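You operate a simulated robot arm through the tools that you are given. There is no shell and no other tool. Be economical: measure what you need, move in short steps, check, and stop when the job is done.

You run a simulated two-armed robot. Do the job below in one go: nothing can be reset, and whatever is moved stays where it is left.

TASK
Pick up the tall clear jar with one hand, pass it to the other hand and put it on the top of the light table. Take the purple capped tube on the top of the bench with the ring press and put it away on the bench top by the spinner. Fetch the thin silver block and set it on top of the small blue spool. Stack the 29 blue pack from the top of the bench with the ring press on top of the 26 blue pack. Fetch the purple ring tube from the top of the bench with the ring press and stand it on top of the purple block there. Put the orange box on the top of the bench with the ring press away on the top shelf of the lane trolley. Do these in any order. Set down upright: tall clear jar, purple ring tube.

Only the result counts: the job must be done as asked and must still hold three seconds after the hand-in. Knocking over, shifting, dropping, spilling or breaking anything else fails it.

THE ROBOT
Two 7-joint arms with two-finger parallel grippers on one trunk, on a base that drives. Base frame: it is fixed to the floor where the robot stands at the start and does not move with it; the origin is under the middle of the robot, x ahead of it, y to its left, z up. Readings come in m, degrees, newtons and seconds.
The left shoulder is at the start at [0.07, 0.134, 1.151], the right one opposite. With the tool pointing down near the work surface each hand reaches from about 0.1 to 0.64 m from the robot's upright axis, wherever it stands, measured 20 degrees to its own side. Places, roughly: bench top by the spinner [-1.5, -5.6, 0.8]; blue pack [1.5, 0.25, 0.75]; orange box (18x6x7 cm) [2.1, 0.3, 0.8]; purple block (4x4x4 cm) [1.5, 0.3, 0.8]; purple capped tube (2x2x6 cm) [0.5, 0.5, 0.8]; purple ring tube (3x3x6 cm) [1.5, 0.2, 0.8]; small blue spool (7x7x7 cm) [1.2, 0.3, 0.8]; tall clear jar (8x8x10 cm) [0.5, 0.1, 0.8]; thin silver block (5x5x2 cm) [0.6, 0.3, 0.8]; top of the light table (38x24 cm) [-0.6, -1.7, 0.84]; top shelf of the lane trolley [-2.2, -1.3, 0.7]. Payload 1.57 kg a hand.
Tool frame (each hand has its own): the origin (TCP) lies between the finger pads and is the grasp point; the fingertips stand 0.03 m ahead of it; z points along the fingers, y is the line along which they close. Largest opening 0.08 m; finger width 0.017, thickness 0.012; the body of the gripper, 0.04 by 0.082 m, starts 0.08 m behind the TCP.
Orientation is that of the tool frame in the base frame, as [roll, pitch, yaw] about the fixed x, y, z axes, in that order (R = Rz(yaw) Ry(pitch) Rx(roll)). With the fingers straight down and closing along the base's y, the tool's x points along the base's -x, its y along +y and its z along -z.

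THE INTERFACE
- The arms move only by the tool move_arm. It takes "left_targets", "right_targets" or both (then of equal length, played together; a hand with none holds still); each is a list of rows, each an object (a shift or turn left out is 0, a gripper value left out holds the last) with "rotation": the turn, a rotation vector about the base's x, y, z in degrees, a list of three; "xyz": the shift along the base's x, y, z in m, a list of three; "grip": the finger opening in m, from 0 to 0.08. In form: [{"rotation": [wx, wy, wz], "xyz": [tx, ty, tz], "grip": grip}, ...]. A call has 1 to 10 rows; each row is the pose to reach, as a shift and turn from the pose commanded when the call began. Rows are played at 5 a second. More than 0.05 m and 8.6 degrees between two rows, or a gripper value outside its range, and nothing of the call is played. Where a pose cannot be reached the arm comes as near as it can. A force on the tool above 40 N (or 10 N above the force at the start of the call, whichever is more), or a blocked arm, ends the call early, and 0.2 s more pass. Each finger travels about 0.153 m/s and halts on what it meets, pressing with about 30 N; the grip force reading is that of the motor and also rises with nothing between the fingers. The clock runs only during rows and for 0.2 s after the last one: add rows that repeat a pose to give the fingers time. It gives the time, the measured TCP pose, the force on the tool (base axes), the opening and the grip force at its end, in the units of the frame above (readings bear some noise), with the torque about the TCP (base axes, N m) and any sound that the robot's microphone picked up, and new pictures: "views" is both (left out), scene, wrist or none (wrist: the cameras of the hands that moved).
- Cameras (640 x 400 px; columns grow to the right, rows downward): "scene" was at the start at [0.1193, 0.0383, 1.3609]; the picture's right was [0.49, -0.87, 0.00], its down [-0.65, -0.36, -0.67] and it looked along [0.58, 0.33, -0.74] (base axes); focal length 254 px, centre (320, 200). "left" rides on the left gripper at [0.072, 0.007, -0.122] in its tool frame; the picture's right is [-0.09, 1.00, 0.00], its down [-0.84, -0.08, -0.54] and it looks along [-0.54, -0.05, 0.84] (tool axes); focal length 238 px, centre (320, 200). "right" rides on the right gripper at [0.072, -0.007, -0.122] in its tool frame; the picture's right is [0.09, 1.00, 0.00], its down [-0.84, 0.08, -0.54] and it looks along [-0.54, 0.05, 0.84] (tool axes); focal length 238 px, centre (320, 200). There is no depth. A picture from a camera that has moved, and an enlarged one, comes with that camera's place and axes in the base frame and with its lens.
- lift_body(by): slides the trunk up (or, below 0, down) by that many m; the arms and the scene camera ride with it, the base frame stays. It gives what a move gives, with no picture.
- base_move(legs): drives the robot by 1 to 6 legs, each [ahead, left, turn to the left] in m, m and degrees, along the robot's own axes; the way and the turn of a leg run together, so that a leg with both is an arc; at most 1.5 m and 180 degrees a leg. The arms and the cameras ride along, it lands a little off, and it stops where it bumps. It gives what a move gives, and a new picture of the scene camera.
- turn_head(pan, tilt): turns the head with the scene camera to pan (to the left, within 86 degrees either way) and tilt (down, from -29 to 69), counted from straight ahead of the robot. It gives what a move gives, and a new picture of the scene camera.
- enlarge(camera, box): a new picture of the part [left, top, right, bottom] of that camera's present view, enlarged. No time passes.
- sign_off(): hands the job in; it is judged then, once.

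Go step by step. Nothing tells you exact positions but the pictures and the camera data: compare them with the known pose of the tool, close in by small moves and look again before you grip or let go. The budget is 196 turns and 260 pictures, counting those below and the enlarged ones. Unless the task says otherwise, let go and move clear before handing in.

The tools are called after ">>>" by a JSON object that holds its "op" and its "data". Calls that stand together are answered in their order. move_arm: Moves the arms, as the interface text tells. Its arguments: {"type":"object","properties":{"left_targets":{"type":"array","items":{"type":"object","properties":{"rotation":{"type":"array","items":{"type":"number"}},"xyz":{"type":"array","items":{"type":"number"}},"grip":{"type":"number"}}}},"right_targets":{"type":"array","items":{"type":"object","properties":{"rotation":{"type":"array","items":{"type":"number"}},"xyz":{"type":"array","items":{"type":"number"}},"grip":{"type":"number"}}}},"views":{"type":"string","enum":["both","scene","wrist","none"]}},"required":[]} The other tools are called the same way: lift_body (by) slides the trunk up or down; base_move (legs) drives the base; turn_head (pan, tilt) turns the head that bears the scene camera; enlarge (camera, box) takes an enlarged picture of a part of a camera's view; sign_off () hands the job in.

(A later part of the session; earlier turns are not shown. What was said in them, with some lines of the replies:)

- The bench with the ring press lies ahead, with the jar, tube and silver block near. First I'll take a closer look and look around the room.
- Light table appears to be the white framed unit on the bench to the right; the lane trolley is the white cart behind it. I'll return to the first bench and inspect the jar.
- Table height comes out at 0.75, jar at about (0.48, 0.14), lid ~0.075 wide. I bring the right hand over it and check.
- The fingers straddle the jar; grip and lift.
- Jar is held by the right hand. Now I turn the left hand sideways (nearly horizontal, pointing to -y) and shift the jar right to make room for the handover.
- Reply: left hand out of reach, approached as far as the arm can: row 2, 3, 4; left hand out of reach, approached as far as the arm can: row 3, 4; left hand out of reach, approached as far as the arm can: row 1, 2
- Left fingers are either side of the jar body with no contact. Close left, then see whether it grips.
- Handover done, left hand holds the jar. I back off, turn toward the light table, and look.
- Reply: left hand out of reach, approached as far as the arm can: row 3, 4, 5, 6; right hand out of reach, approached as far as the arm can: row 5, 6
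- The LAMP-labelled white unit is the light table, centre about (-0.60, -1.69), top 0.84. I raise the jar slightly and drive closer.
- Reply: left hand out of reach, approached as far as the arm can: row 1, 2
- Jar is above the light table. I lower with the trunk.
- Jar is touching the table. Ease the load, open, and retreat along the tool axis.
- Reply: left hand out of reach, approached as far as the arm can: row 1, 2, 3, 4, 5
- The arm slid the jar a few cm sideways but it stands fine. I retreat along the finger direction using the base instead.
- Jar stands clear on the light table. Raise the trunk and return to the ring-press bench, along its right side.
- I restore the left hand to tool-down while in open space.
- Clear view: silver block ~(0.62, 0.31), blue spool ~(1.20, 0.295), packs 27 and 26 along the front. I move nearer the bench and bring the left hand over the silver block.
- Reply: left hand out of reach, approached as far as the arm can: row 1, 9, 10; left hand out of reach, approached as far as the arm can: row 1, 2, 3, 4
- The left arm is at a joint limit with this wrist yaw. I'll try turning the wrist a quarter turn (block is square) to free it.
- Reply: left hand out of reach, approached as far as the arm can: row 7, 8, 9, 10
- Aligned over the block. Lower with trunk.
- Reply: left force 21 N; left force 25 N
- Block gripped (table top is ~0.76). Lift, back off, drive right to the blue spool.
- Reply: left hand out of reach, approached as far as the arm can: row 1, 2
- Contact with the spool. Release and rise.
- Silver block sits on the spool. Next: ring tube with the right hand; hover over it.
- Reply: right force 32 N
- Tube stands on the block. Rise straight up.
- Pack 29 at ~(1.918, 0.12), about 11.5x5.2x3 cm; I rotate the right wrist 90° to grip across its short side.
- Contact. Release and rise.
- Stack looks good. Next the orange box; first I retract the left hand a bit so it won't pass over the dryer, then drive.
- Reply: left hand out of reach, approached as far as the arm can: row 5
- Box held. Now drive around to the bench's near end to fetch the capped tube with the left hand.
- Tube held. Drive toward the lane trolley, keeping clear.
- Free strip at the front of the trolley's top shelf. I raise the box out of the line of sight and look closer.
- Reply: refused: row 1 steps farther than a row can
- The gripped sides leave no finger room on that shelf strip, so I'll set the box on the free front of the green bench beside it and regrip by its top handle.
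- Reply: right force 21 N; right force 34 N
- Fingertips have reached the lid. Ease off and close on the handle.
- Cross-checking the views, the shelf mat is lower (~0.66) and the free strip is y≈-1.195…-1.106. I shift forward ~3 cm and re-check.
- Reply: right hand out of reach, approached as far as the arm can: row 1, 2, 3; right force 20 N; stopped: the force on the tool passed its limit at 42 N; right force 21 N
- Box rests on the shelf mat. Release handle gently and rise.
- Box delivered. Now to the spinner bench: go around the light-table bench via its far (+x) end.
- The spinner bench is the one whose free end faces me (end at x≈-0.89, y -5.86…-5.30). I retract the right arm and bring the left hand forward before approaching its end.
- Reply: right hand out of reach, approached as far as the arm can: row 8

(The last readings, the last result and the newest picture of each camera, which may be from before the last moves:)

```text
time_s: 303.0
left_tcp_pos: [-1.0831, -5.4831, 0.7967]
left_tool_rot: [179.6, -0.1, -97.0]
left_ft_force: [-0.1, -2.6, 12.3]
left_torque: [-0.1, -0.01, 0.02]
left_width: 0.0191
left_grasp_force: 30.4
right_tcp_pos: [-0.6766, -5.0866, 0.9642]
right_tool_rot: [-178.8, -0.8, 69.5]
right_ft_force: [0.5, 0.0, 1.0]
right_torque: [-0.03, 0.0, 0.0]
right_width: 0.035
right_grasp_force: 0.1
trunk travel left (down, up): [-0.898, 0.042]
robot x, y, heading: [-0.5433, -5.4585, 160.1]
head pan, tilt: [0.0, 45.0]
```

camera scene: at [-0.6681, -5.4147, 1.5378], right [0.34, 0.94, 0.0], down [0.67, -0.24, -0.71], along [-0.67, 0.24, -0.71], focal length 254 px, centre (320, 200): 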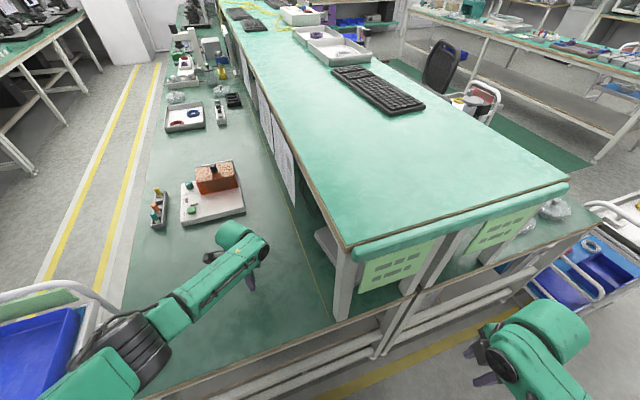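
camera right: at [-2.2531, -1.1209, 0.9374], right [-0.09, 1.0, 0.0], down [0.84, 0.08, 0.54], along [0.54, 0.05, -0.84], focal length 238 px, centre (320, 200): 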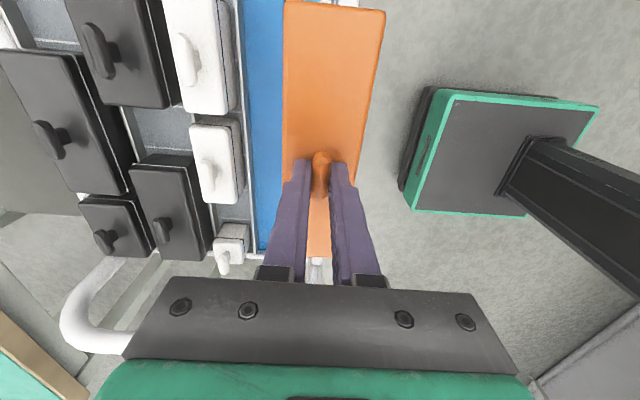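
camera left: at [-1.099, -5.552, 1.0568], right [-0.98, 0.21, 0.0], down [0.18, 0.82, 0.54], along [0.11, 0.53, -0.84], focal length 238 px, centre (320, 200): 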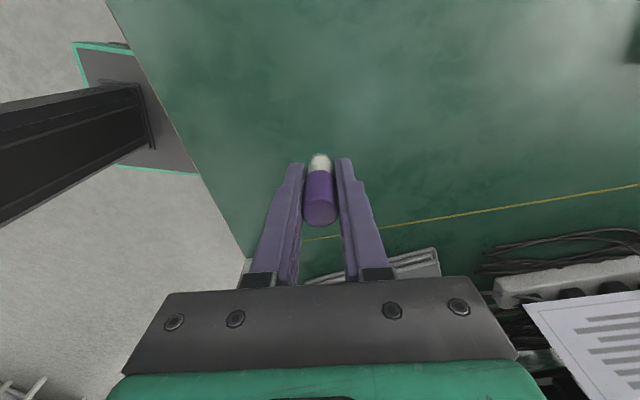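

Contact with the bench. Ease up slightly, open, and rise.

>>> {"op": "move_arm", "data": {"left_targets": [{"xyz": [0, 0, 0.001]}, {"xyz": [0, 0, 0.001], "grip": 0.025}, {"xyz": [0, 0, 0.001], "grip": 0.045}, {"xyz": [0, 0, 0.001], "grip": 0.05}, {"xyz": [0, 0, 0.03]}, {"xyz": [0, 0, 0.07]}, {"xyz": [0, 0, 0.11]}, {"xyz": [0, 0, 0.15]}, {"xyz": [0, 0, 0.19]}], "views": "both"}}

```text
time_s: 305.0
left_tcp_pos: [-1.0822, -5.4817, 0.9851]
left_tool_rot: [179.9, -0.2, -97.0]
left_ft_force: [0.5, -0.5, 0.6]
left_torque: [0.0, 0.0, 0.0]
left_width: 0.05
left_grasp_force: 0.1
right_tcp_pos: [-0.6781, -5.0871, 0.9638]
right_tool_rot: [-178.9, -0.8, 69.4]
right_ft_force: [0.5, 0.3, -0.1]
right_torque: [0.0, -0.01, -0.01]
right_width: 0.035
right_grasp_force: 0.1
trunk travel left (down, up): [-0.898, 0.042]
robot x, y, heading: [-0.5438, -5.4563, 160.4]
head pan, tilt: [0.0, 45.0]
camera scene: at [-0.6675, -5.4152, 1.5378], right [0.34, 0.94, 0.0], down [0.66, -0.24, -0.71], along [-0.67, 0.24, -0.71], focal length 254 px, centre (320, 200)
camera left: at [-1.0967, -5.5528, 1.1071], right [-0.98, 0.21, 0.0], down [0.18, 0.82, 0.54], along [0.11, 0.53, -0.84], focal length 238 px, centre (320, 200)
```

scene: 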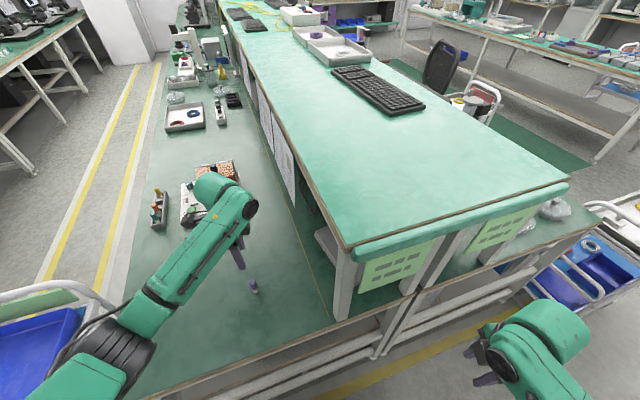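
left: 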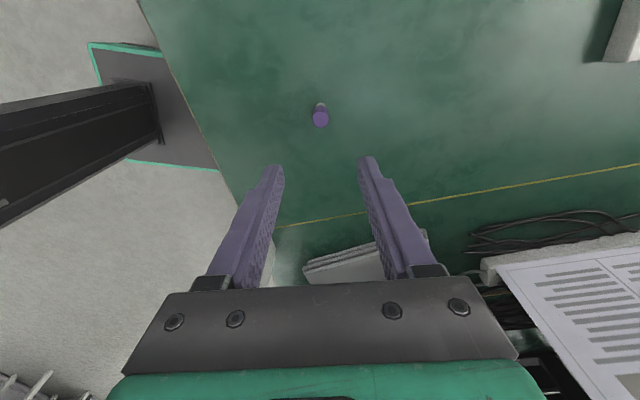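

Tube stands on the spinner bench. I back off clear.

>>> {"op": "move_arm", "data": {"left_targets": [{"xyz": [0, 0, 0.04]}, {"xyz": [0, 0, 0.08]}], "views": "none"}}

>>> {"op": "base_move", "data": {"legs": [[-0.7, 0, 0]]}}

>>> {"op": "enlarge", "data": {"camera": "scene", "box": [120, 40, 400, 215]}}

```text
time_s: 305.6
left_tcp_pos: [-1.0814, -5.4827, 1.0641]
left_tool_rot: [-180.0, -0.2, -96.9]
left_ft_force: [-0.3, -0.2, 0.3]
left_torque: [0.01, 0.01, -0.02]
left_width: 0.0499
left_grasp_force: 0.0
right_tcp_pos: [-0.6782, -5.0869, 0.9635]
right_tool_rot: [-179.0, -0.8, 69.6]
right_ft_force: [-0.8, 0.8, 0.5]
right_torque: [-0.01, 0.04, 0.01]
right_width: 0.035
right_grasp_force: 0.0
trunk travel left (down, up): [-0.898, 0.042]
robot x, y, heading: [-0.5475, -5.4603, 160.0]
head pan, tilt: [0.0, 45.0]
```

```text
time_s: 309.5
left_tcp_pos: [-0.4231, -5.72, 1.0628]
left_tool_rot: [179.9, -0.3, -97.0]
left_ft_force: [-0.4, -0.5, -0.3]
left_torque: [0.01, -0.03, -0.02]
left_width: 0.0501
left_grasp_force: 0.1
right_tcp_pos: [-0.0171, -5.3257, 0.9628]
right_tool_rot: [-178.8, -0.8, 69.4]
right_ft_force: [-0.2, 0.5, 0.2]
right_torque: [-0.01, 0.0, 0.0]
right_width: 0.035
right_grasp_force: 0.2
trunk travel left (down, up): [-0.898, 0.042]
robot x, y, heading: [0.1167, -5.6958, 160.0]
head pan, tilt: [0.0, 45.0]
camera scene: at [-0.0084, -5.6535, 1.5377], right [0.34, 0.94, 0.0], down [0.67, -0.24, -0.71], along [-0.66, 0.24, -0.71], focal length 254 px, centre (320, 200)
```

scene: 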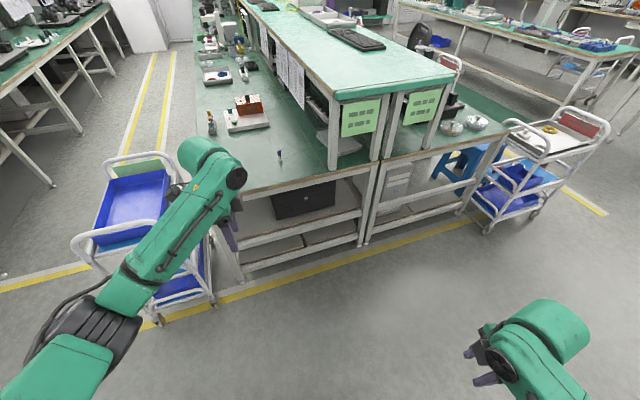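

```text
2.29 times, centred on (260, 128) of scene
camera zoom: at [-0.0084, -5.6535, 1.5377], right [0.34, 0.94, 0.0], down [0.67, -0.24, -0.71], along [-0.66, 0.24, -0.71], focal length 581 px, centre (457, 366)
```

zoom: 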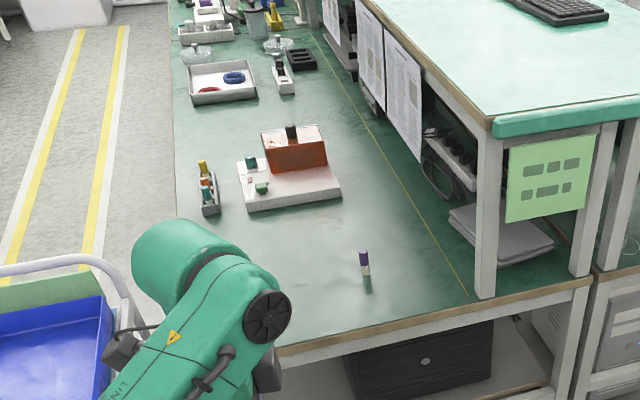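

The capped tube is standing on the bench near the spinner, and both hands are empty and clear. All six moves are done, so I'm handing in.

>>> {"op": "sign_off", "data": {}}

```text
The job is handed in.
```

All six moves are finished and the job is handed in; I haven't had the judge's result.

- **Tall clear jar:** picked up with the right hand, passed to the left, and standing upright on the light table. It slid about 5 cm sideways as I let go but stayed upright and well on top.
- **Purple capped tube:** standing on the bench top by the spinner, about 30 cm from the spinner itself.
- **Thin silver block:** sitting on the small blue spool, a few millimetres off centre.
- **29 blue pack:** stacked squarely on the 26 blue pack.
- **Purple ring tube:** standing upright on the purple block.
- **Orange box:** on the top shelf of the lane trolley. I set it down briefly on the green bench beside the trolley to regrip it by its handle.

I saw nothing else knocked over or moved. I did not go back to check the first bench, the light table or the trolley just before handing in.
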